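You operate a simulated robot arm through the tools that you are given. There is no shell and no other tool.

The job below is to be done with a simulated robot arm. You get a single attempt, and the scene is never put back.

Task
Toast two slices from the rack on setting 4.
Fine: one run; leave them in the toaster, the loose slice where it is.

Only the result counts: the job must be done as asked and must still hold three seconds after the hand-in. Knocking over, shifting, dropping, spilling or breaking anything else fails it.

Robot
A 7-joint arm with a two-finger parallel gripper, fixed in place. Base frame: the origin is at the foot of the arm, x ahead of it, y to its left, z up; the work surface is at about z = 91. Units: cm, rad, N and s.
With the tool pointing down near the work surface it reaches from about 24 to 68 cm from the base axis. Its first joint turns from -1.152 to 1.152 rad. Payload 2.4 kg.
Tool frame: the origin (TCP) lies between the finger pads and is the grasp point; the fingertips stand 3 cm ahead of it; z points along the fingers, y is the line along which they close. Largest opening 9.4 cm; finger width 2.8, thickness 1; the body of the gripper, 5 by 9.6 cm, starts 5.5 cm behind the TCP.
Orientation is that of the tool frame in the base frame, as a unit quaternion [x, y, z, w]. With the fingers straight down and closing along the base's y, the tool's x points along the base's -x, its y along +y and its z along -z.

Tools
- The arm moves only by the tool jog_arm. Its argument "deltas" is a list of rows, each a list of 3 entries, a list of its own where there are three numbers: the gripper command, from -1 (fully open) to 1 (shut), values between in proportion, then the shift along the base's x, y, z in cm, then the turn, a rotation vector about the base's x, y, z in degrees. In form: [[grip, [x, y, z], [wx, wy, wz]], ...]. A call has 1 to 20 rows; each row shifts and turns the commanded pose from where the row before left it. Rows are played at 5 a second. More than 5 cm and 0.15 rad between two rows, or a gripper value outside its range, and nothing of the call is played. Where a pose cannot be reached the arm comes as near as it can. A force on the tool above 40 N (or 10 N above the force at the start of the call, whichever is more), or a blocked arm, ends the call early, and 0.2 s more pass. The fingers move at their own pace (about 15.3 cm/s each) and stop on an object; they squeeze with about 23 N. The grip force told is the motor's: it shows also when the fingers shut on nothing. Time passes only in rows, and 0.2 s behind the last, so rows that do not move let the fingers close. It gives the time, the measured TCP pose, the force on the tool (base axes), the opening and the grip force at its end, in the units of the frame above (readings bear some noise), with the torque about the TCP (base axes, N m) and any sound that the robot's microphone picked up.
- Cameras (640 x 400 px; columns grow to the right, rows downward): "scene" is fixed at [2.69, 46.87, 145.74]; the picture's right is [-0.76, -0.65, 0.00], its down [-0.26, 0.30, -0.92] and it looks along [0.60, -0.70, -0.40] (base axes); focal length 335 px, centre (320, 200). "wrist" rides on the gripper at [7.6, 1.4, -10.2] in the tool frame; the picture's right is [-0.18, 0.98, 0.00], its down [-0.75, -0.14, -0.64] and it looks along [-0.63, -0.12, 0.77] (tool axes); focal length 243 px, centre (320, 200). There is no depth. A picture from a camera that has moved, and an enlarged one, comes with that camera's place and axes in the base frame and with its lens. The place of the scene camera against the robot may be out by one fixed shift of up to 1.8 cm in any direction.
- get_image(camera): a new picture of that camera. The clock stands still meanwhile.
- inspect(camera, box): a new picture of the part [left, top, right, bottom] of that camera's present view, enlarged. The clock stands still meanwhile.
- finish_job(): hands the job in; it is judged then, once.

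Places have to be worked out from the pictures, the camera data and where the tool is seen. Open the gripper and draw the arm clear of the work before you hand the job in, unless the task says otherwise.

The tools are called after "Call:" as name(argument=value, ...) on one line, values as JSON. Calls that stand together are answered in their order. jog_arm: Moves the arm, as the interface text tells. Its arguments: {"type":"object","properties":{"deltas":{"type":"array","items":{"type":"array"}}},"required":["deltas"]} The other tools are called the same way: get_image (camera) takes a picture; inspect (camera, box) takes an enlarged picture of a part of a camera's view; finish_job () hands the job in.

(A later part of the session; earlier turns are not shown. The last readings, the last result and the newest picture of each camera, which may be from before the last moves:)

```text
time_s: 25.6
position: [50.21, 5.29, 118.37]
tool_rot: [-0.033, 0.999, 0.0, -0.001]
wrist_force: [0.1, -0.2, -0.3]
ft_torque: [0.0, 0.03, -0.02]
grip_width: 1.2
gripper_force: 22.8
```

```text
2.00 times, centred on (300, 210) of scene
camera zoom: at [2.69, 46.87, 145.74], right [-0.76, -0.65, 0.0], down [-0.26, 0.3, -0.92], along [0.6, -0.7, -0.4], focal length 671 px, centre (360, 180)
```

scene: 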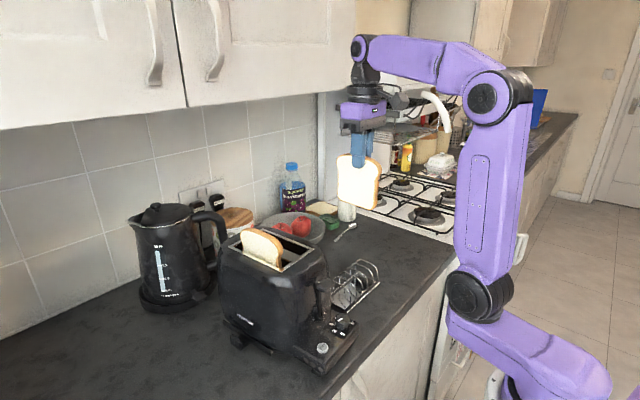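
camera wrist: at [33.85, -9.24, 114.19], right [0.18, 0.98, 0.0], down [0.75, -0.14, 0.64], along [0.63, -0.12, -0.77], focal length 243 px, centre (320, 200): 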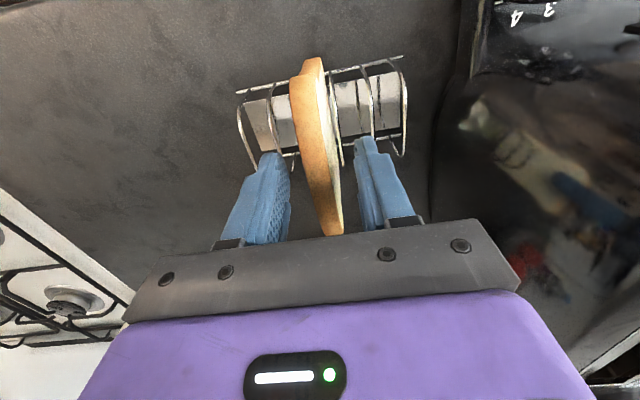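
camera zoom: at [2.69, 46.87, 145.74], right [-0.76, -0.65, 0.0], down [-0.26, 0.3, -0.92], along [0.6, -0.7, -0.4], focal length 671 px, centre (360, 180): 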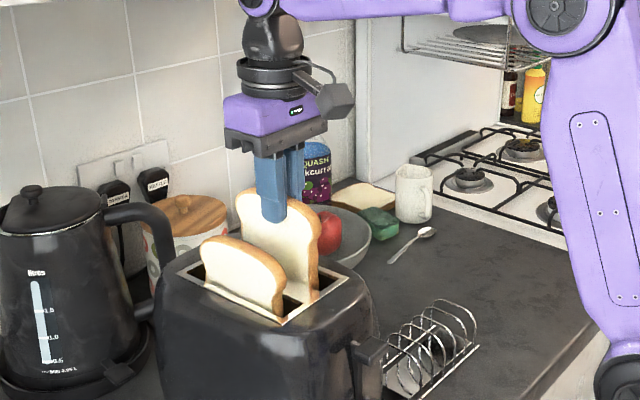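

It has entered the slot cleanly. I lower the rest of the way and release to a small opening, then rise.

Call:
jog_arm(deltas=[[1, [0, 0, -1.2], [0, 0, 0]], [1, [0, 0, -1.2], [0, 0, 0]], [1, [0, 0, -1.2], [0, 0, 0]], [1, [0, 0, -1], [0, 0, 0]], [1, [0, 0, 0], [0, 0, 0]], [0.6, [0, 0, 0], [0, 0, 0]], [0.35, [0, 0, 0], [0, 0, 0]], [0.35, [0, 0, 0], [0, 0, 0]], [0.35, [0, 0, 0], [0, 0, 0]], [0.35, [0, 0, 1], [0, 0, 0]], [0.35, [0, 0, 3], [0, 0, 0]], [0.35, [0, 0, 4], [0, 0, 0]], [0.35, [0, 0, 4], [0, 0, 0]], [0.35, [0, 0, 0], [0, 0, 0]]])

Call:
inspect(camera="wrist", box=[200, 0, 460, 240])

Call:
inspect(camera="scene", box=[200, 180, 400, 380])

```text
time_s: 28.6
position: [50.05, 4.93, 125.81]
tool_rot: [-0.033, 0.999, 0.001, 0.0]
wrist_force: [0.1, 1.2, -0.8]
ft_torque: [-0.01, -0.01, 0.0]
grip_width: 3.06
gripper_force: 0.1
```

```text
1.67 times, centred on (330, 120) of wrist
camera zoom: at [42.4, 5.82, 136.12], right [0.12, 0.99, 0.0], down [0.76, -0.09, 0.64], along [0.64, -0.08, -0.77], focal length 404 px, centre (303, 333)
```

zoom: 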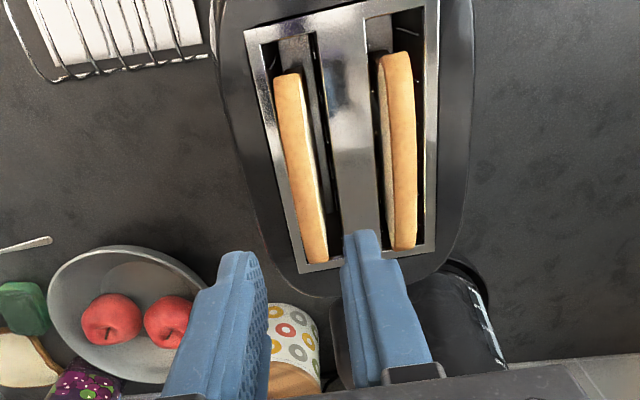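

```text
2.00 times, centred on (300, 280) of scene
camera zoom: at [2.69, 46.87, 145.74], right [-0.76, -0.65, 0.0], down [-0.26, 0.3, -0.92], along [0.6, -0.7, -0.4], focal length 671 px, centre (360, 40)
```

zoom: 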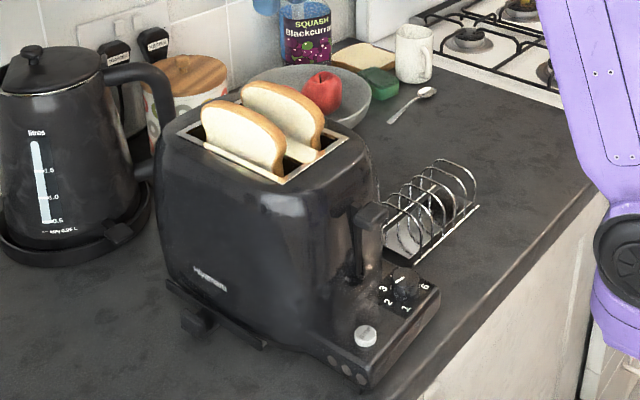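

Both slices sit in the slots and the lever is still up. Now the dial: a vertical hand would hit the lever handle, so I'll lean the hand back 24° and yaw it 45°, then come over the knob and check the view before going down.

Call:
jog_arm(deltas=[[0, [-3.95, -0.58, 0], [0, 0, -3.8]], [0, [-3.95, -0.58, 0], [0, -8, 0]], [0, [-3.95, -0.58, 0], [0, -8, 0]], [0, [-3.95, -0.58, 0], [0, -8, 0]], [0, [0, 0, 0], [0, 0, 7.5]], [0, [0, 0, 0], [0, 0, 7.5]], [0, [0, 0, -3], [0, 0, 7.5]], [0, [0, 0, -3], [0, 0, 7.5]], [0, [0, 0, -3], [0, 0, 7.5]], [0, [0, 0, -3], [0, 0, 7.5]], [0, [0, 0, 0], [0, 0, 0]]])

Call:
get_image(camera="wrist")

Call:
get_image(camera="scene")

```text
time_s: 31.0
position: [34.29, 2.8, 113.7]
tool_rot: [-0.375, 0.904, 0.08, 0.192]
wrist_force: [0.0, 0.4, -0.5]
ft_torque: [-0.01, 0.01, 0.01]
grip_width: 4.71
gripper_force: 0.1
```

```text
taken
camera wrist: at [25.42, -4.1, 120.01], right [-0.58, 0.81, 0.07], down [0.4, 0.2, 0.89], along [0.71, 0.55, -0.44], focal length 243 px, centre (320, 200)
```

wrist: 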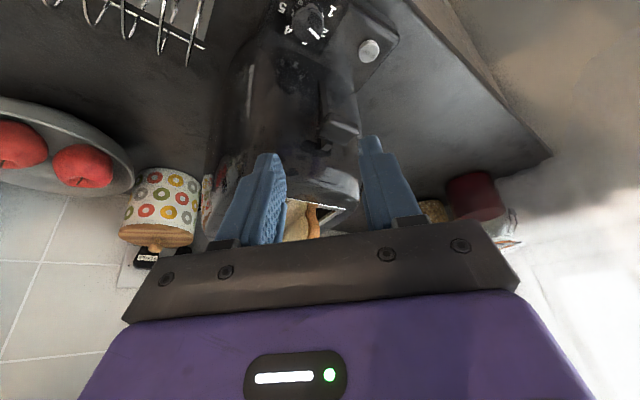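

```text
taken
```

scene: 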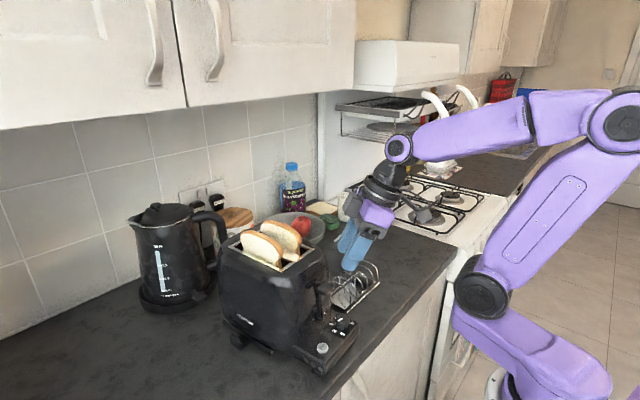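

The lean is reachable. I zoom on the knob to confirm its place against my estimate (predicted at about pixel (308, 26)).

Call:
inspect(camera="wrist", box=[260, 0, 400, 80])

Call:
inspect(camera="wrist", box=[280, 0, 345, 45])

```text
4.57 times, centred on (330, 40) of wrist
camera zoom: at [25.42, -4.1, 120.01], right [-0.58, 0.81, 0.07], down [0.4, 0.2, 0.89], along [0.71, 0.55, -0.44], focal length 1109 px, centre (274, 931)
```

zoom: 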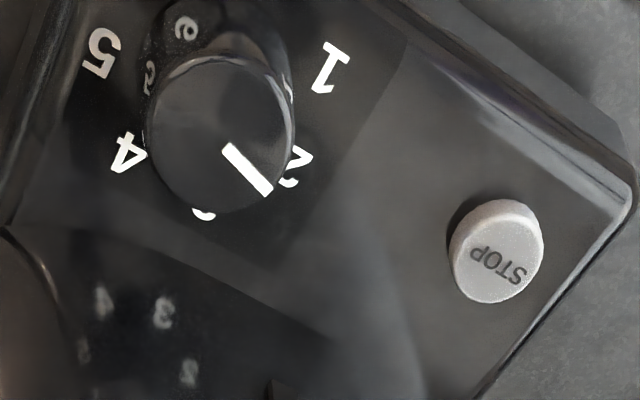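

```text
8.89 times, centred on (312, 22) of wrist
camera zoom: at [25.42, -4.1, 120.01], right [-0.58, 0.81, 0.07], down [0.4, 0.2, 0.89], along [0.71, 0.55, -0.44], focal length 2157 px, centre (387, 1778)
```

zoom: 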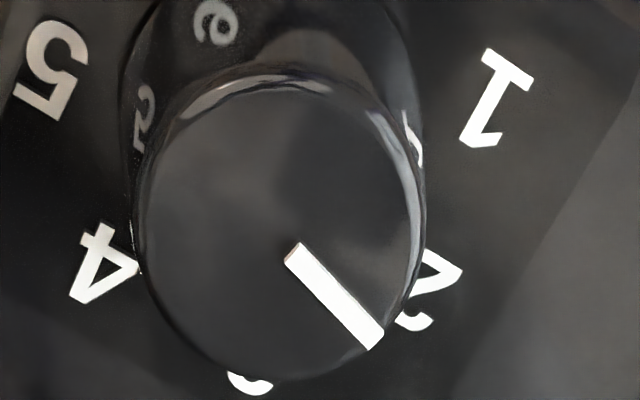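

The knob appears exactly where predicted, so (35.1, 3.5, top 96.9) holds. I descend to just above the knob and look.

Call:
jog_arm(deltas=[[-0.1, [-0.05, -0.15, -4], [0, 0, 0]], [-0.1, [0, 0, -4], [0, 0, 0]], [-0.1, [0, 0, -3], [0, 0, 0]], [-0.1, [0, 0, -1.2], [0, 0, 0]], [-0.1, [0, 0, 0], [0, 0, 0]]])

Call:
get_image(camera="wrist")

Call:
inspect(camera="scene", box=[280, 220, 420, 380])

```text
time_s: 32.2
position: [34.27, 2.54, 101.86]
tool_rot: [-0.374, 0.904, 0.079, 0.191]
wrist_force: [0.4, 0.0, -0.3]
ft_torque: [-0.02, -0.01, 0.0]
grip_width: 5.18
gripper_force: 0.0
```

```text
taken
camera wrist: at [25.4, -4.29, 108.06], right [-0.58, 0.81, 0.07], down [0.4, 0.2, 0.89], along [0.71, 0.54, -0.44], focal length 243 px, centre (320, 200)
```

wrist: 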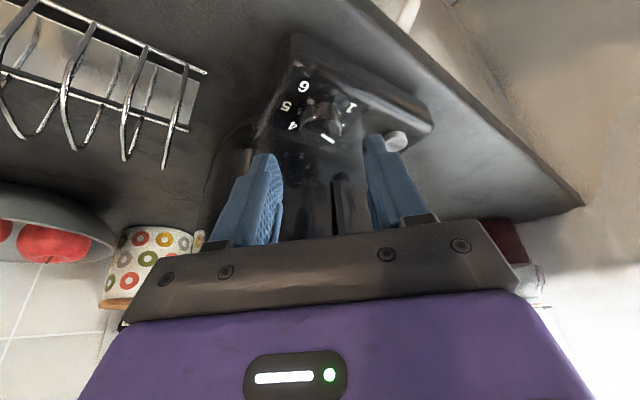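

```text
2.50 times, centred on (350, 300) of scene
camera zoom: at [2.69, 46.87, 145.74], right [-0.76, -0.65, 0.0], down [-0.26, 0.3, -0.92], along [0.6, -0.7, -0.4], focal length 838 px, centre (245, -50)
```

zoom: 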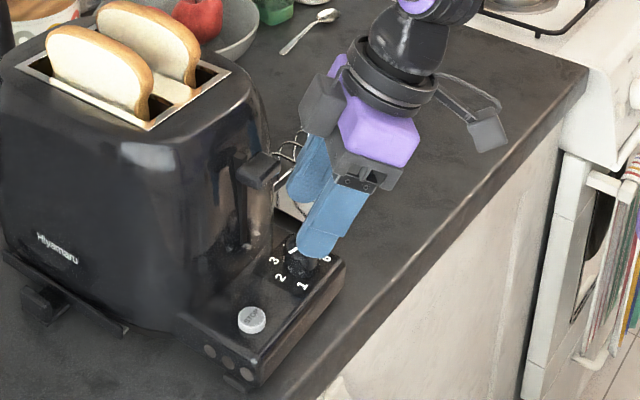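

I zoom to see the knob relative to the fingertips.

Call:
inspect(camera="wrist", box=[240, 70, 440, 220])

Call:
inspect(camera="scene", box=[310, 260, 390, 350])

```text
2.67 times, centred on (340, 145) of wrist
camera zoom: at [25.4, -4.29, 108.06], right [-0.58, 0.81, 0.07], down [0.4, 0.2, 0.89], along [0.71, 0.54, -0.44], focal length 647 px, centre (267, 347)
```

zoom: 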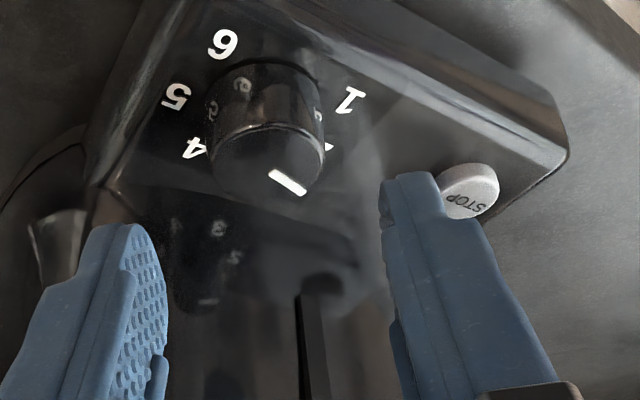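

```text
4.44 times, centred on (350, 305) of scene
camera zoom: at [2.69, 46.87, 145.74], right [-0.76, -0.65, 0.0], down [-0.26, 0.3, -0.92], along [0.6, -0.7, -0.4], focal length 1490 px, centre (187, -267)
```

zoom: 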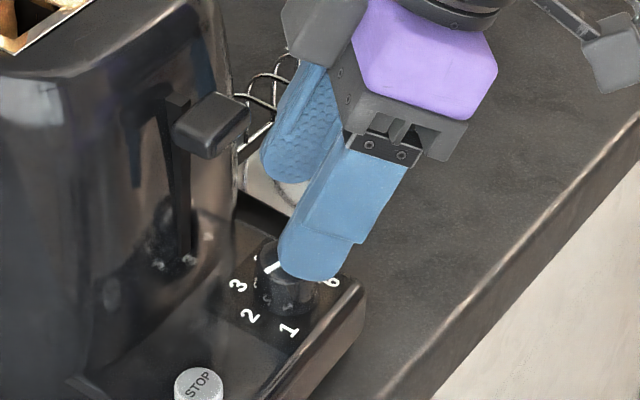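

The knob is centred between the fingers as predicted. I descend 2.9 cm so the fingertips straddle it just above the panel.

Call:
jog_arm(deltas=[[-0.1, [0, 0.08, -1], [0, 0, 0]], [-0.1, [0, 0, -1], [0, 0, 0]], [-0.1, [0, 0, -0.6], [0, 0, 0]], [-0.1, [0, 0, -0.3], [0, 0, 0]], [-0.1, [0, 0, 0], [0, 0, 0]]])

Call:
inspect(camera="wrist", box=[240, 70, 440, 220])

Call:
inspect(camera="scene", box=[300, 260, 400, 370])

```text
time_s: 33.4
position: [34.45, 2.66, 98.7]
tool_rot: [-0.375, 0.903, 0.08, 0.192]
wrist_force: [-0.6, -0.2, -0.9]
ft_torque: [0.0, 0.0, 0.02]
grip_width: 5.17
gripper_force: 0.1
```

```text
2.67 times, centred on (340, 145) of wrist
camera zoom: at [25.49, -4.26, 105.09], right [-0.58, 0.81, 0.07], down [0.4, 0.2, 0.89], along [0.71, 0.54, -0.44], focal length 647 px, centre (267, 347)
```

zoom: 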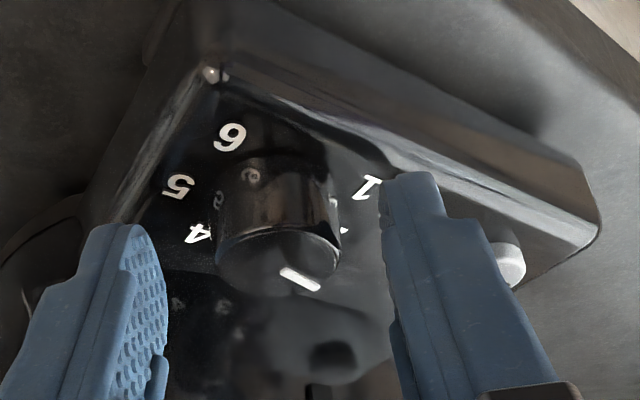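

```text
3.64 times, centred on (350, 315) of scene
camera zoom: at [2.69, 46.87, 145.74], right [-0.76, -0.65, 0.0], down [-0.26, 0.3, -0.92], along [0.6, -0.7, -0.4], focal length 1220 px, centre (211, -218)
```

zoom: 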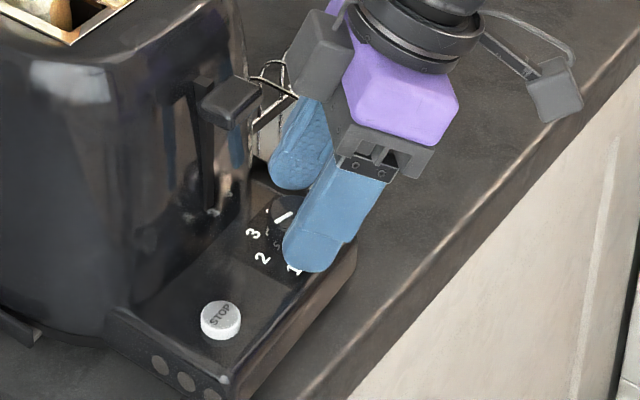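

The pads straddle the knob, centred. I close and rotate the first 21° clockwise about the knob axis, then check.

Call:
jog_arm(deltas=[[0.4, [0, 0, 0], [0, 0, 0]], [1, [0, 0, 0], [0, 0, 0]], [1, [0, 0, 0], [0, 0, 0]], [1, [-0.1, 0.114, 0], [0, 0, -7.143]], [1, [-0.086, 0.126, 0], [0, 0, -7.143]], [1, [-0.069, 0.135, 0], [0, 0, -7.143]], [1, [0, 0, 0], [0, 0, 0]]])

Call:
inspect(camera="wrist", box=[240, 70, 440, 220])

Call:
inspect(camera="scene", box=[300, 240, 400, 370])

```text
time_s: 35.0
position: [34.13, 2.99, 98.73]
tool_rot: [-0.213, 0.954, 0.046, 0.204]
wrist_force: [-17.4, -9.3, 7.6]
ft_torque: [-0.22, 0.4, 0.0]
grip_width: 2.92
gripper_force: 23.2
```

```text
2.67 times, centred on (340, 145) of wrist
camera zoom: at [23.44, -0.51, 104.99], right [-0.27, 0.96, 0.08], down [0.44, 0.05, 0.89], along [0.86, 0.27, -0.44], focal length 647 px, centre (267, 347)
```

zoom: 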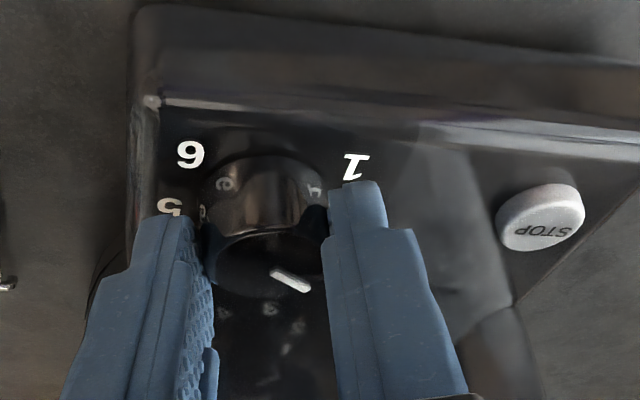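

```text
3.08 times, centred on (350, 305) of scene
camera zoom: at [2.64, 46.84, 145.76], right [-0.76, -0.65, 0.0], down [-0.26, 0.3, -0.92], along [0.6, -0.7, -0.4], focal length 1032 px, centre (228, -123)
```

zoom: 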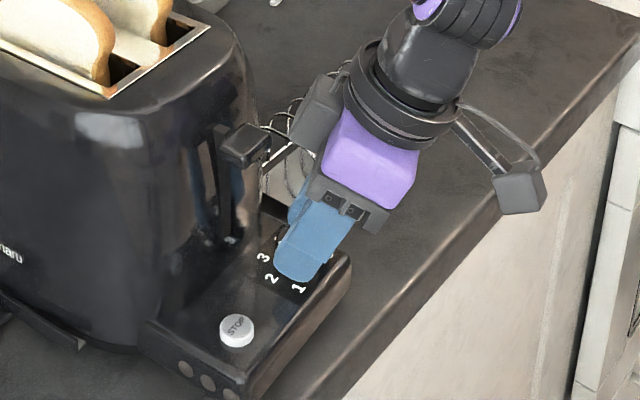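

The knob turns with the hand and the toaster hasn't moved (STOP button at the same pixel), but there is about 20 N sideways at the knob, consistent with the grip being slightly ahead of centre. I ease the hand back a bit and read again.

Call:
jog_arm(deltas=[[1, [-0.12, -0.06, 0.05], [0, 0, 0]], [1, [0, 0, 0], [0, 0, 0]]])

```text
time_s: 35.6
position: [34.15, 2.99, 98.88]
tool_rot: [-0.198, 0.957, 0.043, 0.205]
wrist_force: [7.6, 1.5, 0.2]
ft_torque: [-0.17, 0.19, -0.01]
grip_width: 2.93
gripper_force: 22.3
```

The force is small now, so the axis is about right. I continue two more steps and read.

Call:
jog_arm(deltas=[[1, [-0.03, 0.15, 0], [0, 0, -7.143]], [1, [-0.034, 0.148, 0], [0, 0, -7.143]], [1, [0, 0, 0], [0, 0, 0]]])

Call:
inspect(camera="scene", box=[300, 240, 400, 370])

```text
time_s: 36.4
position: [34.0, 3.34, 98.88]
tool_rot: [-0.078, 0.975, 0.017, 0.207]
wrist_force: [9.4, 3.6, -0.1]
ft_torque: [0.14, -0.58, 0.01]
grip_width: 2.9
gripper_force: 22.7
```

```text
3.08 times, centred on (350, 305) of scene
camera zoom: at [2.73, 46.88, 145.74], right [-0.76, -0.65, 0.0], down [-0.26, 0.3, -0.92], along [0.6, -0.7, -0.4], focal length 1032 px, centre (228, -123)
```

zoom: 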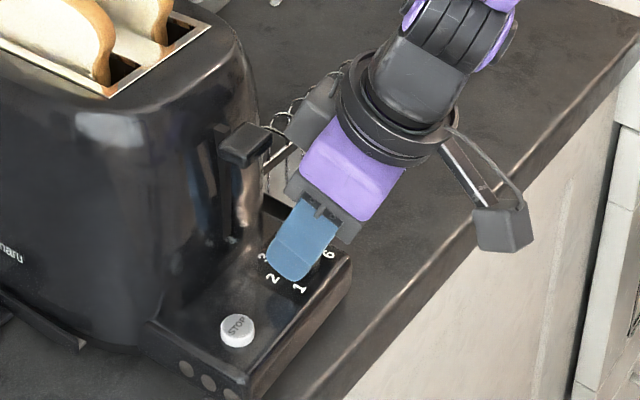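

Steady and clear of the lever. I finish this first half turn.

Call:
jog_arm(deltas=[[1, [0.03, 0.17, 0], [0, 0, -7.143]], [1, [0.04, 0.16, 0], [0, 0, -7.143]], [1, [0, 0, 0], [0, 0, 0]]])

Call:
inspect(camera="wrist", box=[240, 70, 440, 220])

Call:
get_image(camera="scene")

```text
time_s: 37.2
position: [33.95, 3.66, 98.78]
tool_rot: [0.044, 0.977, -0.01, 0.207]
wrist_force: [-10.4, -6.4, -0.3]
ft_torque: [-0.14, 0.38, -0.04]
grip_width: 2.95
gripper_force: 23.2
```

```text
2.67 times, centred on (340, 145) of wrist
camera zoom: at [23.02, 6.0, 105.11], right [0.26, 0.96, 0.07], down [0.41, -0.18, 0.89], along [0.87, -0.2, -0.45], focal length 647 px, centre (267, 347)
```

zoom: 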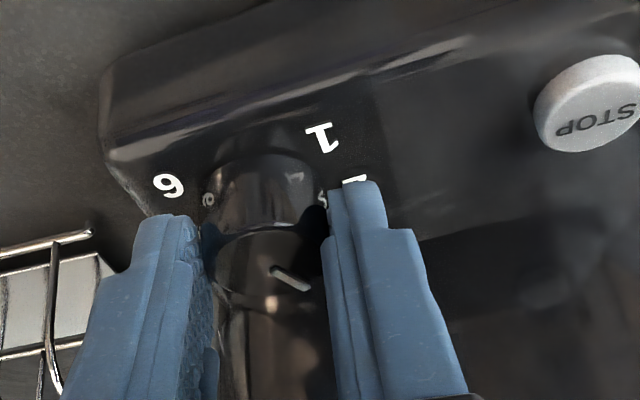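

```text
taken
```

scene: 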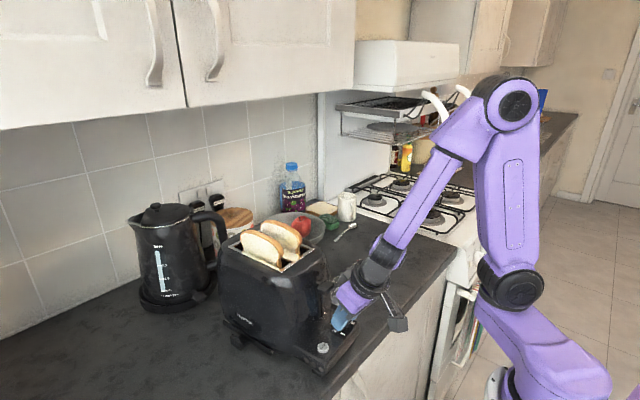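

The knob has turned about 50° (now at about 3). I open, swing the hand back 50° around the knob and look.

Call:
jog_arm(deltas=[[0.3, [0, 0, 0], [0, 0, 0]], [-0.1, [0, 0, 0], [0, 0, 0]], [-0.1, [0, 0, 0], [0, 0, 0]], [-0.1, [-0.004, -0.152, 0], [0, 0, 7.143]], [-0.1, [0.015, -0.151, 0], [0, 0, 7.143]], [-0.1, [0.034, -0.148, 0], [0, 0, 7.143]], [-0.1, [0.052, -0.143, 0], [0, 0, 7.143]], [-0.1, [0.069, -0.135, 0], [0, 0, 7.143]], [-0.1, [0.086, -0.126, 0], [0, 0, 7.143]], [-0.1, [0.1, -0.114, 0], [0, 0, 7.143]], [-0.1, [0, 0, 0], [0, 0, 0]]])

Call:
inspect(camera="wrist", box=[240, 70, 440, 220])

Call:
inspect(camera="scene", box=[300, 260, 400, 370])

```text
time_s: 39.6
position: [34.36, 2.75, 98.81]
tool_rot: [-0.375, 0.904, 0.08, 0.192]
wrist_force: [0.2, 0.0, 0.0]
ft_torque: [0.0, 0.01, 0.02]
grip_width: 5.15
gripper_force: 0.0
```

```text
2.67 times, centred on (340, 145) of wrist
camera zoom: at [25.48, -4.25, 105.09], right [-0.58, 0.81, 0.07], down [0.4, 0.2, 0.89], along [0.71, 0.55, -0.44], focal length 647 px, centre (267, 347)
```

zoom: 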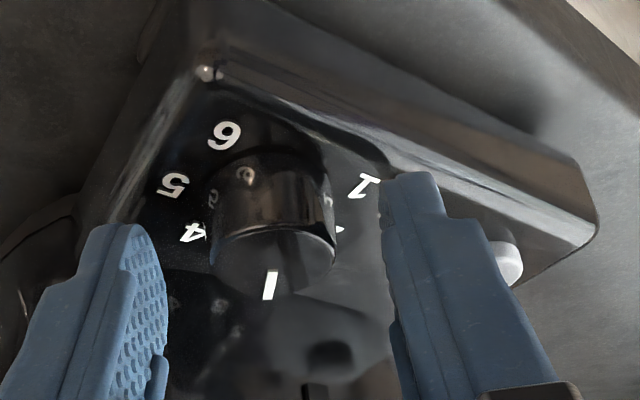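

```text
3.64 times, centred on (350, 315) of scene
camera zoom: at [2.69, 46.87, 145.74], right [-0.76, -0.65, 0.0], down [-0.26, 0.3, -0.92], along [0.6, -0.7, -0.4], focal length 1220 px, centre (211, -218)
```

zoom: 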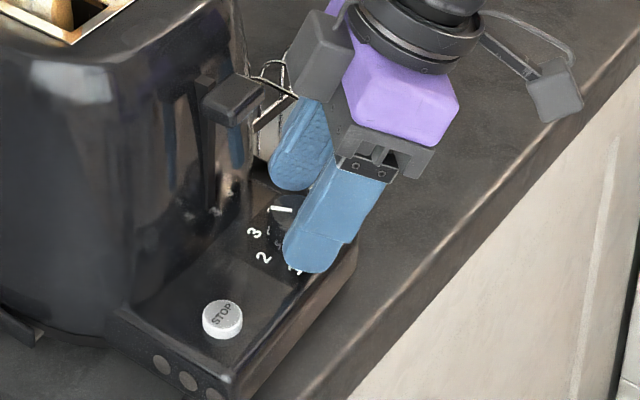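

The line now points at about 30°, i.e. at 3, as expected. I re-centre slightly, grip again and turn another 50°, in two parts to watch the force.

Call:
jog_arm(deltas=[[-0.1, [-0.1, -0.08, 0], [0, 0, 0]], [0.4, [0, 0, 0], [0, 0, 0]], [1, [0, 0, 0], [0, 0, 0]], [1, [0, 0, 0], [0, 0, 0]], [1, [-0.1, 0.114, 0], [0, 0, -7.143]], [1, [-0.086, 0.126, 0], [0, 0, -7.143]], [1, [-0.069, 0.135, 0], [0, 0, -7.143]], [1, [0, 0, 0], [0, 0, 0]]])

```text
time_s: 41.4
position: [34.06, 2.82, 98.79]
tool_rot: [-0.213, 0.954, 0.044, 0.206]
wrist_force: [-7.9, -10.0, 0.8]
ft_torque: [-0.17, 0.12, -0.07]
grip_width: 2.9
gripper_force: 23.0
```

Forces are moderate; I finish the second half turn.

Call:
jog_arm(deltas=[[1, [-0.06, 0.12, 0], [0, 0, -7.143]], [1, [-0.034, 0.148, 0], [0, 0, -7.143]], [1, [0.01, 0.16, 0], [0, 0, -7.143]], [1, [0.02, 0.155, 0], [0, 0, -7.143]], [1, [0, 0, 0], [0, 0, 0]]])

Call:
inspect(camera="scene", box=[300, 260, 400, 370])

```text
time_s: 42.6
position: [33.83, 3.57, 98.84]
tool_rot: [0.044, 0.977, -0.009, 0.209]
wrist_force: [-8.8, -3.7, 17.0]
ft_torque: [-0.13, 0.11, -0.07]
grip_width: 2.94
gripper_force: 22.8
```

```text
3.64 times, centred on (350, 315) of scene
camera zoom: at [2.65, 46.86, 145.75], right [-0.76, -0.65, 0.0], down [-0.26, 0.3, -0.92], along [0.6, -0.7, -0.4], focal length 1220 px, centre (211, -218)
```

zoom: 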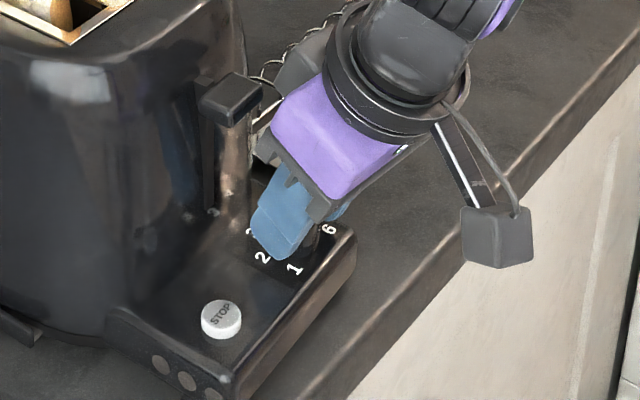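

Turn done. I open, swing back to the angle I came in at (so the fingers clear the lever handle), rise, and view the dial.

Call:
jog_arm(deltas=[[0.3, [0, 0, 0], [0, 0, 0]], [-0.1, [0, 0, 0], [0, 0, 0]], [-0.1, [0, 0, 0], [0, 0, 0]], [-0.1, [-0.004, -0.152, 0], [0, 0, 7.143]], [-0.1, [0.015, -0.151, 0], [0, 0, 7.143]], [-0.1, [0.034, -0.148, 0], [0, 0, 7.143]], [-0.1, [0.052, -0.143, 0], [0, 0, 7.143]], [-0.1, [0.069, -0.135, 0], [0, 0, 7.143]], [-0.1, [0.086, -0.126, 0], [0, 0, 7.143]], [-0.1, [0.1, -0.114, 0], [0, 0, 7.143]], [-0.1, [0, 0, 1], [0, 0, 0]], [-0.1, [0, 0, 3], [0, 0, 0]], [-0.1, [0, 0, 4], [0, 0, 0]], [-0.1, [0, 0, 4], [0, 0, 0]], [-0.1, [0, 0, 3], [0, 0, 0]], [-0.1, [0, 0, 0], [0, 0, 0]]])

Call:
inspect(camera="wrist", box=[270, 0, 350, 50])

Call:
inspect(camera="scene", box=[310, 310, 360, 345])

Call:
get_image(camera="scene")

```text
time_s: 46.0
position: [34.42, 2.47, 113.74]
tool_rot: [-0.374, 0.904, 0.079, 0.192]
wrist_force: [0.0, 0.1, 0.0]
ft_torque: [0.0, 0.03, -0.01]
grip_width: 5.16
gripper_force: 0.1
```

```text
8.00 times, centred on (310, 25) of wrist
camera zoom: at [25.47, -4.39, 120.08], right [-0.58, 0.81, 0.07], down [0.4, 0.2, 0.89], along [0.71, 0.54, -0.44], focal length 1941 px, centre (400, 1600)
```

zoom: 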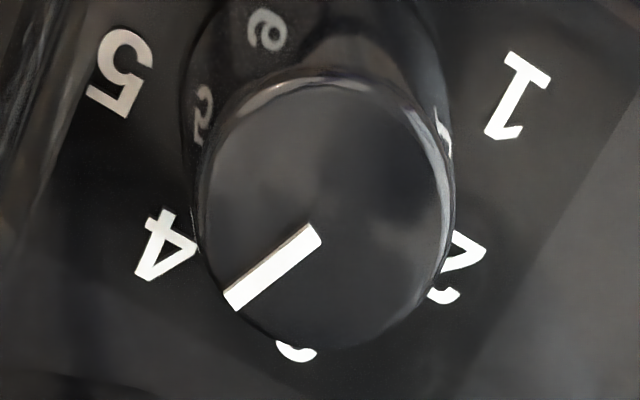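

```text
11.43 times, centred on (335, 328) of scene
camera zoom: at [2.69, 46.87, 145.74], right [-0.76, -0.65, 0.0], down [-0.26, 0.3, -0.92], along [0.6, -0.7, -0.4], focal length 3833 px, centre (149, -1257)
```

zoom: 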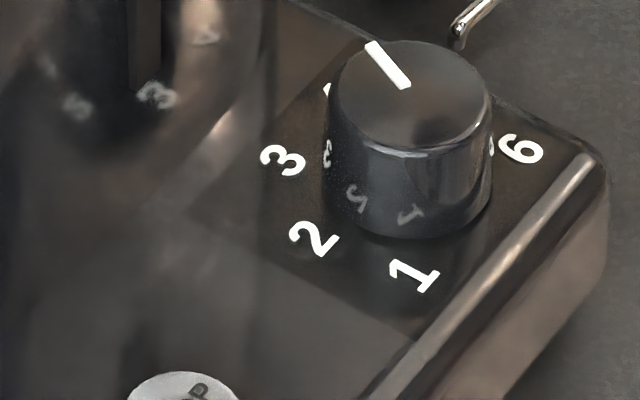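

```text
taken
```

scene: 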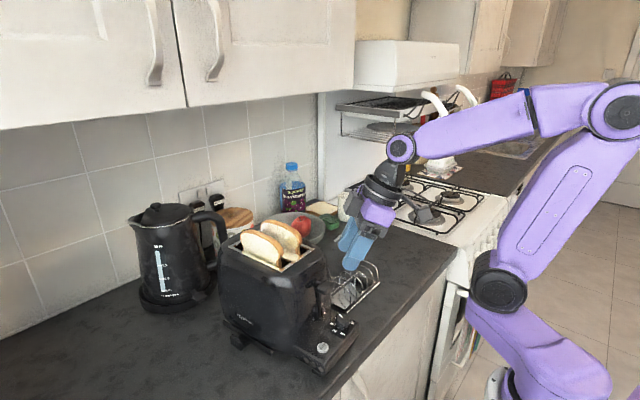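

The line reads about -20°, and 4 sits at about -21°, so the dial is on 4; the toaster, slices and rack are undisturbed. Next is the lever: I turn the hand square, reduce the lean to 10°, shut the fingers and go above the handle for a check.

Call:
jog_arm(deltas=[[0, [0, 0, 2], [0, 0, 0]], [0, [0, 0.5, 2], [0, 0, -6.8]], [0.5, [0, 0.5, 0], [0, 0, -6.8]], [1, [0, 0.5, 0], [0, 0, -6.8]], [1, [0, 1, 0], [0, 0, -6.8]], [1, [0.5, 1, 0], [0, 0, -6.8]], [1, [0.5, 1, 0], [0, 0, -7]], [1, [0.5, 0, 0], [-0.49, 6.98, 0]], [1, [0, 0, 0], [-0.49, 6.98, 0]], [1, [0, 0, 0], [0, 0, 0]]])

Call:
get_image(camera="wrist")

Call:
inspect(camera="wrist", box=[240, 0, 440, 160])

Call:
inspect(camera="scene", box=[260, 210, 400, 370])

```text
time_s: 48.2
position: [35.76, 7.03, 117.83]
tool_rot: [-0.034, 0.996, 0.003, 0.087]
wrist_force: [-0.2, 0.2, 0.3]
ft_torque: [0.01, -0.01, 0.02]
grip_width: 0.0
gripper_force: 23.4
```

```text
taken
camera wrist: at [26.45, 7.83, 126.55], right [0.11, 0.99, 0.03], down [0.64, -0.1, 0.76], along [0.76, -0.07, -0.65], focal length 243 px, centre (320, 200)
```

wrist: 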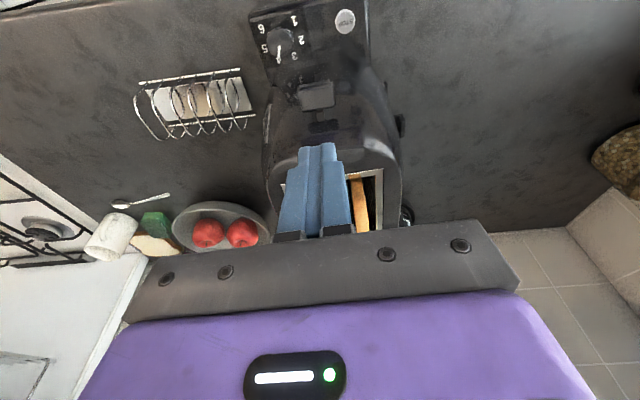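

```text
2.50 times, centred on (340, 80) of wrist
camera zoom: at [26.45, 7.83, 126.55], right [0.11, 0.99, 0.03], down [0.64, -0.1, 0.76], along [0.76, -0.07, -0.65], focal length 606 px, centre (270, 500)
```

zoom: 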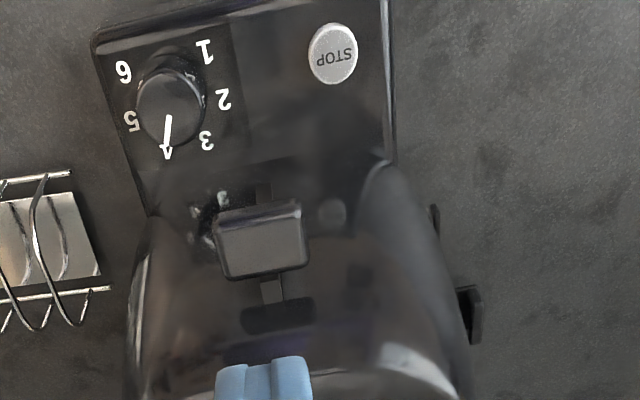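

```text
2.50 times, centred on (330, 290) of scene
camera zoom: at [2.69, 46.87, 145.74], right [-0.76, -0.65, 0.0], down [-0.26, 0.3, -0.92], along [0.6, -0.7, -0.4], focal length 838 px, centre (295, -25)
```

zoom: 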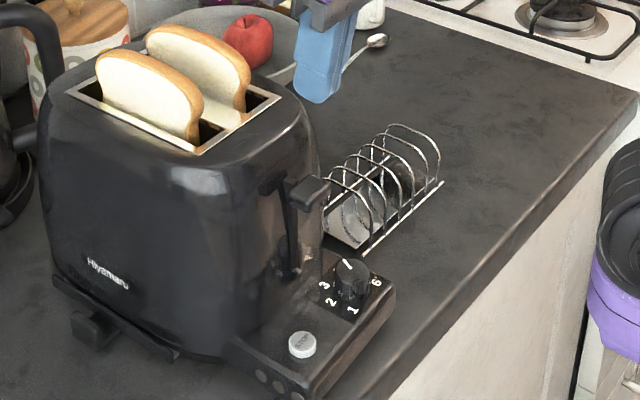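

The line is exactly at 4. The handle's top is at z≈106.3, spanning x 35.9–37.7, y centre ≈7.0; my shut fingertips are right above it. I move 0.3 forward, come down to it and press the first few centimetres.

Call:
jog_arm(deltas=[[1, [0.3, -0.05, -4], [0, 0, 0]], [1, [0, 0, -3], [0, 0, 0]], [1, [0, 0, -1], [0, 0, 0]], [1, [0, 0, -1], [0, 0, 0]], [1, [0, 0, -1], [0, 0, 0]], [1, [0, 0, 0], [0, 0, 0]]])

Call:
inspect(camera="scene", box=[220, 210, 380, 370])

Call:
inspect(camera="wrist", box=[240, 60, 440, 220])

```text
time_s: 49.6
position: [36.08, 7.1, 107.89]
tool_rot: [-0.034, 0.996, 0.003, 0.087]
wrist_force: [1.0, -0.5, 0.7]
ft_torque: [0.03, -0.01, -0.04]
grip_width: 0.01
gripper_force: 23.2
```

```text
2.50 times, centred on (300, 290) of scene
camera zoom: at [2.69, 46.87, 145.75], right [-0.76, -0.65, 0.0], down [-0.26, 0.3, -0.92], along [0.6, -0.7, -0.4], focal length 838 px, centre (370, -25)
```

zoom: 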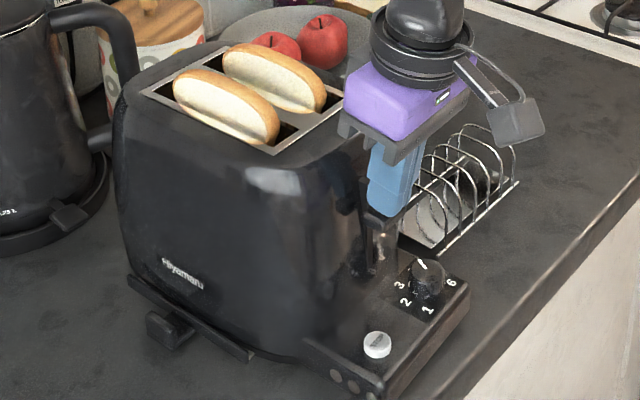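

```text
2.50 times, centred on (340, 140) of wrist
camera zoom: at [26.65, 7.76, 116.56], right [0.11, 0.99, 0.03], down [0.64, -0.1, 0.76], along [0.76, -0.07, -0.65], focal length 606 px, centre (270, 350)
```

zoom: 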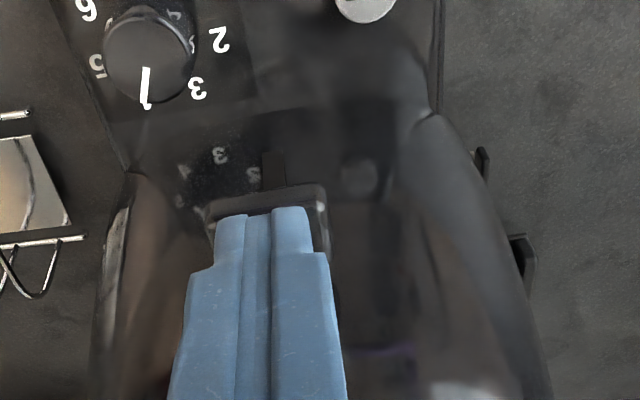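

The lever is going down with the slices and almost no force. I keep pressing in small rows until it latches or resists.

Call:
jog_arm(deltas=[[1, [0, 0, -1], [0, 0, 0]], [1, [0, 0, -1], [0, 0, 0]], [1, [0, 0, -0.8], [0, 0, 0]], [1, [0, 0, -0.6], [0, 0, 0]], [1, [0, 0, 0], [0, 0, 0]]])

Call:
inspect(camera="scene", box=[220, 210, 380, 370])

```text
time_s: 50.8
position: [36.17, 7.08, 104.42]
tool_rot: [-0.035, 0.996, 0.004, 0.087]
wrist_force: [0.4, 0.0, -0.4]
ft_torque: [-0.03, -0.01, 0.0]
grip_width: 0.0
gripper_force: 22.9
```

```text
2.50 times, centred on (300, 290) of scene
camera zoom: at [2.69, 46.87, 145.74], right [-0.76, -0.65, 0.0], down [-0.26, 0.3, -0.92], along [0.6, -0.7, -0.4], focal length 838 px, centre (370, -25)
```

zoom: 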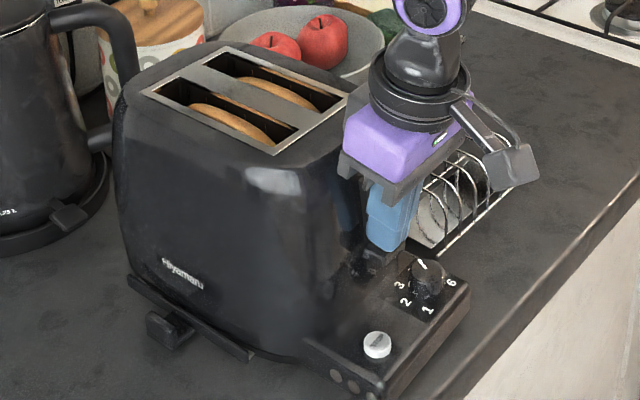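

The slices are nearly inside, still no click. I keep pressing in finer rows.

Call:
jog_arm(deltas=[[1, [0, 0, -0.5], [0, 0, 0]], [1, [0, 0, -0.5], [0, 0, 0]], [1, [0, 0, -0.4], [0, 0, 0]], [1, [0, 0, 0], [0, 0, 0]]])

Call:
inspect(camera="scene", box=[220, 210, 380, 370])

Call:
inspect(camera="wrist", box=[240, 60, 440, 220])

```text
time_s: 51.8
position: [36.18, 7.0, 103.02]
tool_rot: [-0.034, 0.996, 0.004, 0.087]
wrist_force: [-0.5, -0.1, 0.4]
ft_torque: [0.03, -0.05, -0.01]
grip_width: 0.01
gripper_force: 23.3
```

```text
2.50 times, centred on (300, 290) of scene
camera zoom: at [2.69, 46.87, 145.74], right [-0.76, -0.65, 0.0], down [-0.26, 0.3, -0.92], along [0.6, -0.7, -0.4], focal length 838 px, centre (370, -25)
```

zoom: 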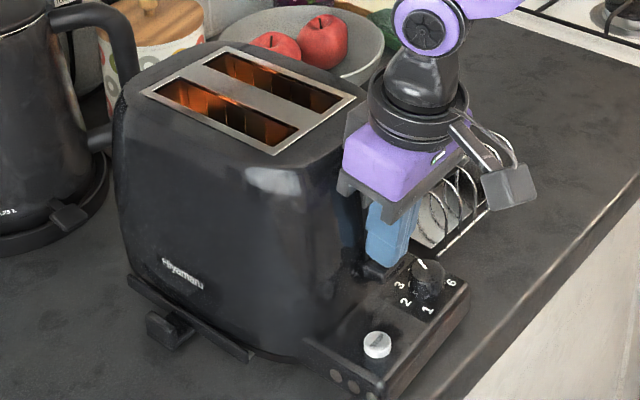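

```text
2.50 times, centred on (340, 140) of wrist
camera zoom: at [26.75, 7.82, 111.71], right [0.11, 0.99, 0.03], down [0.64, -0.1, 0.76], along [0.76, -0.07, -0.65], focal length 606 px, centre (270, 350)
```

zoom: 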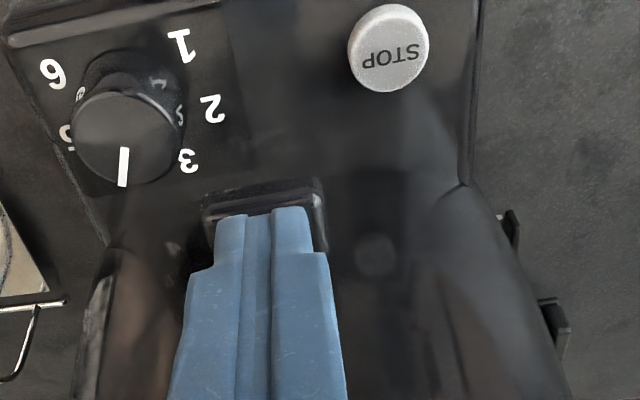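

The elements glow, so the toaster has started. I press a touch more to be sure it is latched, with the force watch.

Call:
jog_arm(deltas=[[1, [0, 0, -0.2], [0, 0, 0]], [1, [0, 0, -0.2], [0, 0, 0]], [1, [0, 0, 0], [0, 0, 0]]])

```text
time_s: 52.8
position: [35.98, 7.04, 102.64]
tool_rot: [-0.034, 0.996, 0.003, 0.088]
wrist_force: [-10.3, -2.4, 21.4]
ft_torque: [-0.03, 0.39, 0.07]
grip_width: 0.0
gripper_force: 22.8
stopped in row 3: the force on the tool passed its limit at 41 N (the readings are from after the stop); the commanded pose is now the measured one
```

The lever has met its end stop. Now I lift the hand straight up and check that the lever stays down.

Call:
jog_arm(deltas=[[1, [0, 0, 0.5], [0, 0, 0]], [1, [0, 0, 1.5], [0, 0, 0]], [1, [0, 0, 3], [0, 0, 0]], [1, [0, 0, 4], [0, 0, 0]], [1, [0, 0, 4], [0, 0, 0]], [1, [0, 0, 0], [0, 0, 0]]])

Call:
get_image(camera="scene")

Call:
inspect(camera="scene", box=[220, 210, 380, 370])

Call:
get_image(camera="wrist")

```text
time_s: 54.2
position: [36.07, 6.91, 115.61]
tool_rot: [-0.035, 0.996, 0.002, 0.088]
wrist_force: [-0.3, -0.6, 0.0]
ft_torque: [-0.02, -0.01, -0.03]
grip_width: 0.0
gripper_force: 22.7
```

```text
taken
```

scene: 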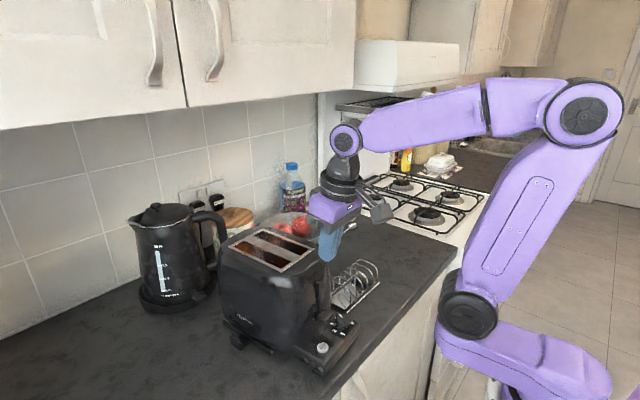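

```text
2.50 times, centred on (300, 290) of scene
camera zoom: at [2.69, 46.87, 145.74], right [-0.76, -0.65, 0.0], down [-0.26, 0.3, -0.92], along [0.6, -0.7, -0.4], focal length 838 px, centre (370, -25)
```

zoom: 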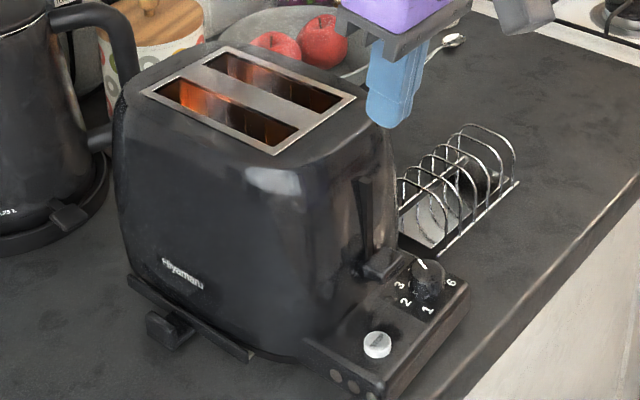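

```text
taken
camera wrist: at [26.7, 7.78, 124.3], right [0.11, 0.99, 0.03], down [0.64, -0.1, 0.76], along [0.76, -0.07, -0.64], focal length 243 px, centre (320, 200)
```

wrist: 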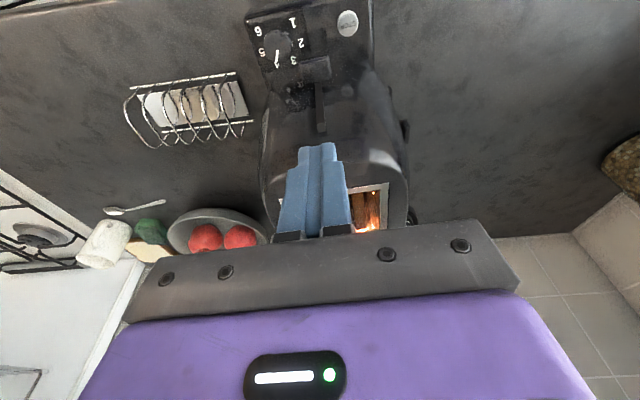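

The lever stays down, the elements glow and the dial still reads 4. I draw the arm clear, open the gripper, and wait for the run to end.

Call:
jog_arm(deltas=[[1, [0, 0, 4], [0, 0, 0]], [0, [0, -3, 4], [0, 0, 0]], [-1, [0, -4, 3], [0, 0, 0]], [-1, [1, -4, 3], [0, 0, 0]], [-1, [1, -4, 0], [0, 0, 0]], [-1, [0, 0, 0], [0, 0, 0]], [-1, [0, 0, 0], [0, 0, 0]], [-1, [0, 0, 0], [0, 0, 0]], [-1, [0, 0, 0], [0, 0, 0]], [-1, [0, 0, 0], [0, 0, 0]], [-1, [0, 0, 0], [0, 0, 0]], [-1, [0, 0, 0], [0, 0, 0]], [-1, [0, 0, 0], [0, 0, 0]], [-1, [0, 0, 0], [0, 0, 0]], [-1, [0, 0, 0], [0, 0, 0]], [-1, [0, 0, 0], [0, 0, 0]], [-1, [0, 0, 0], [0, 0, 0]], [-1, [0, 0, 0], [0, 0, 0]], [-1, [0, 0, 0], [0, 0, 0]], [-1, [0, 0, 0], [0, 0, 0]]])

Call:
get_image(camera="scene")

Call:
inspect(camera="scene", box=[220, 210, 380, 370])

```text
refused: row 4 steps farther than a row can; nothing moved
```

```text
taken
```

scene: 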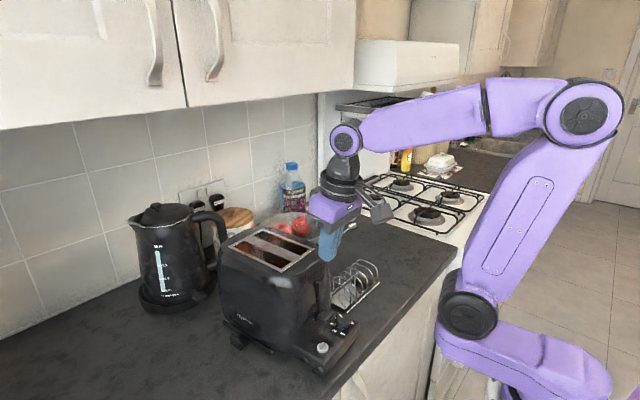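

```text
2.50 times, centred on (300, 290) of scene
camera zoom: at [2.69, 46.87, 145.74], right [-0.76, -0.65, 0.0], down [-0.26, 0.3, -0.92], along [0.6, -0.7, -0.4], focal length 838 px, centre (370, -25)
```

zoom: 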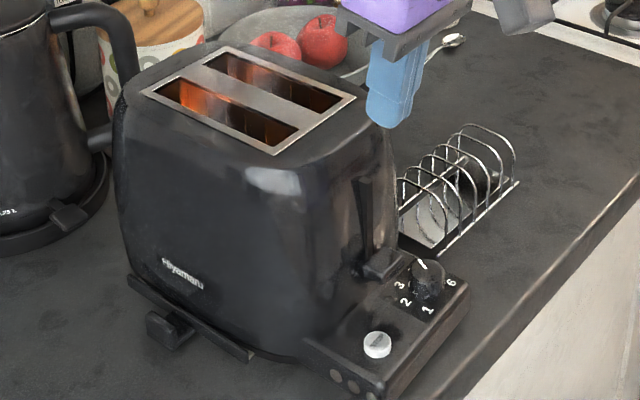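

One row was a hair too long, so nothing moved; I resend with shorter steps.

Call:
jog_arm(deltas=[[1, [0, 0, 4], [0, 0, 0]], [0, [0, -2, 4], [0, 0, 0]], [-1, [0, -3, 3], [0, 0, 0]], [-1, [1, -3, 2], [0, 0, 0]], [-1, [1, -4, 0], [0, 0, 0]], [-1, [0, -3, 0], [0, 0, 0]], [-1, [0, 0, 0], [0, 0, 0]], [-1, [0, 0, 0], [0, 0, 0]], [-1, [0, 0, 0], [0, 0, 0]], [-1, [0, 0, 0], [0, 0, 0]], [-1, [0, 0, 0], [0, 0, 0]], [-1, [0, 0, 0], [0, 0, 0]], [-1, [0, 0, 0], [0, 0, 0]], [-1, [0, 0, 0], [0, 0, 0]], [-1, [0, 0, 0], [0, 0, 0]], [-1, [0, 0, 0], [0, 0, 0]], [-1, [0, 0, 0], [0, 0, 0]], [-1, [0, 0, 0], [0, 0, 0]], [-1, [0, 0, 0], [0, 0, 0]], [-1, [0, 0, 0], [0, 0, 0]]])

Call:
get_image(camera="scene")

Call:
inspect(camera="scene", box=[220, 210, 380, 370])

```text
time_s: 58.4
position: [38.26, -7.84, 128.51]
tool_rot: [-0.034, 0.995, 0.003, 0.089]
wrist_force: [0.1, 0.2, 0.2]
ft_torque: [0.05, 0.01, -0.03]
grip_width: 9.37
gripper_force: 0.1
```

```text
taken
```

scene: 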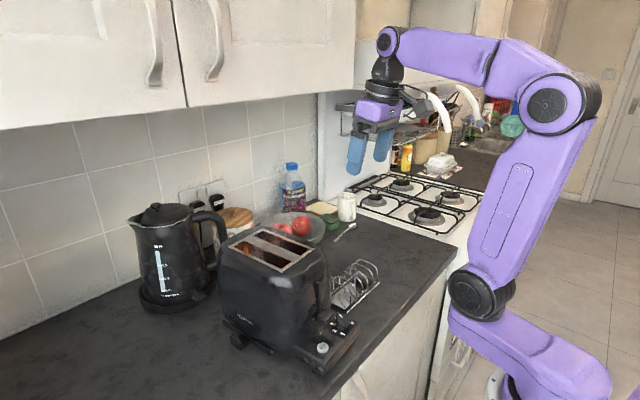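

```text
2.50 times, centred on (300, 290) of scene
camera zoom: at [2.69, 46.87, 145.74], right [-0.76, -0.65, 0.0], down [-0.26, 0.3, -0.92], along [0.6, -0.7, -0.4], focal length 838 px, centre (370, -25)
```

zoom: 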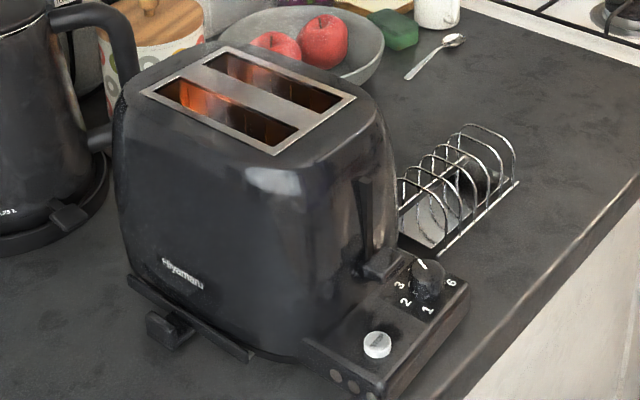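

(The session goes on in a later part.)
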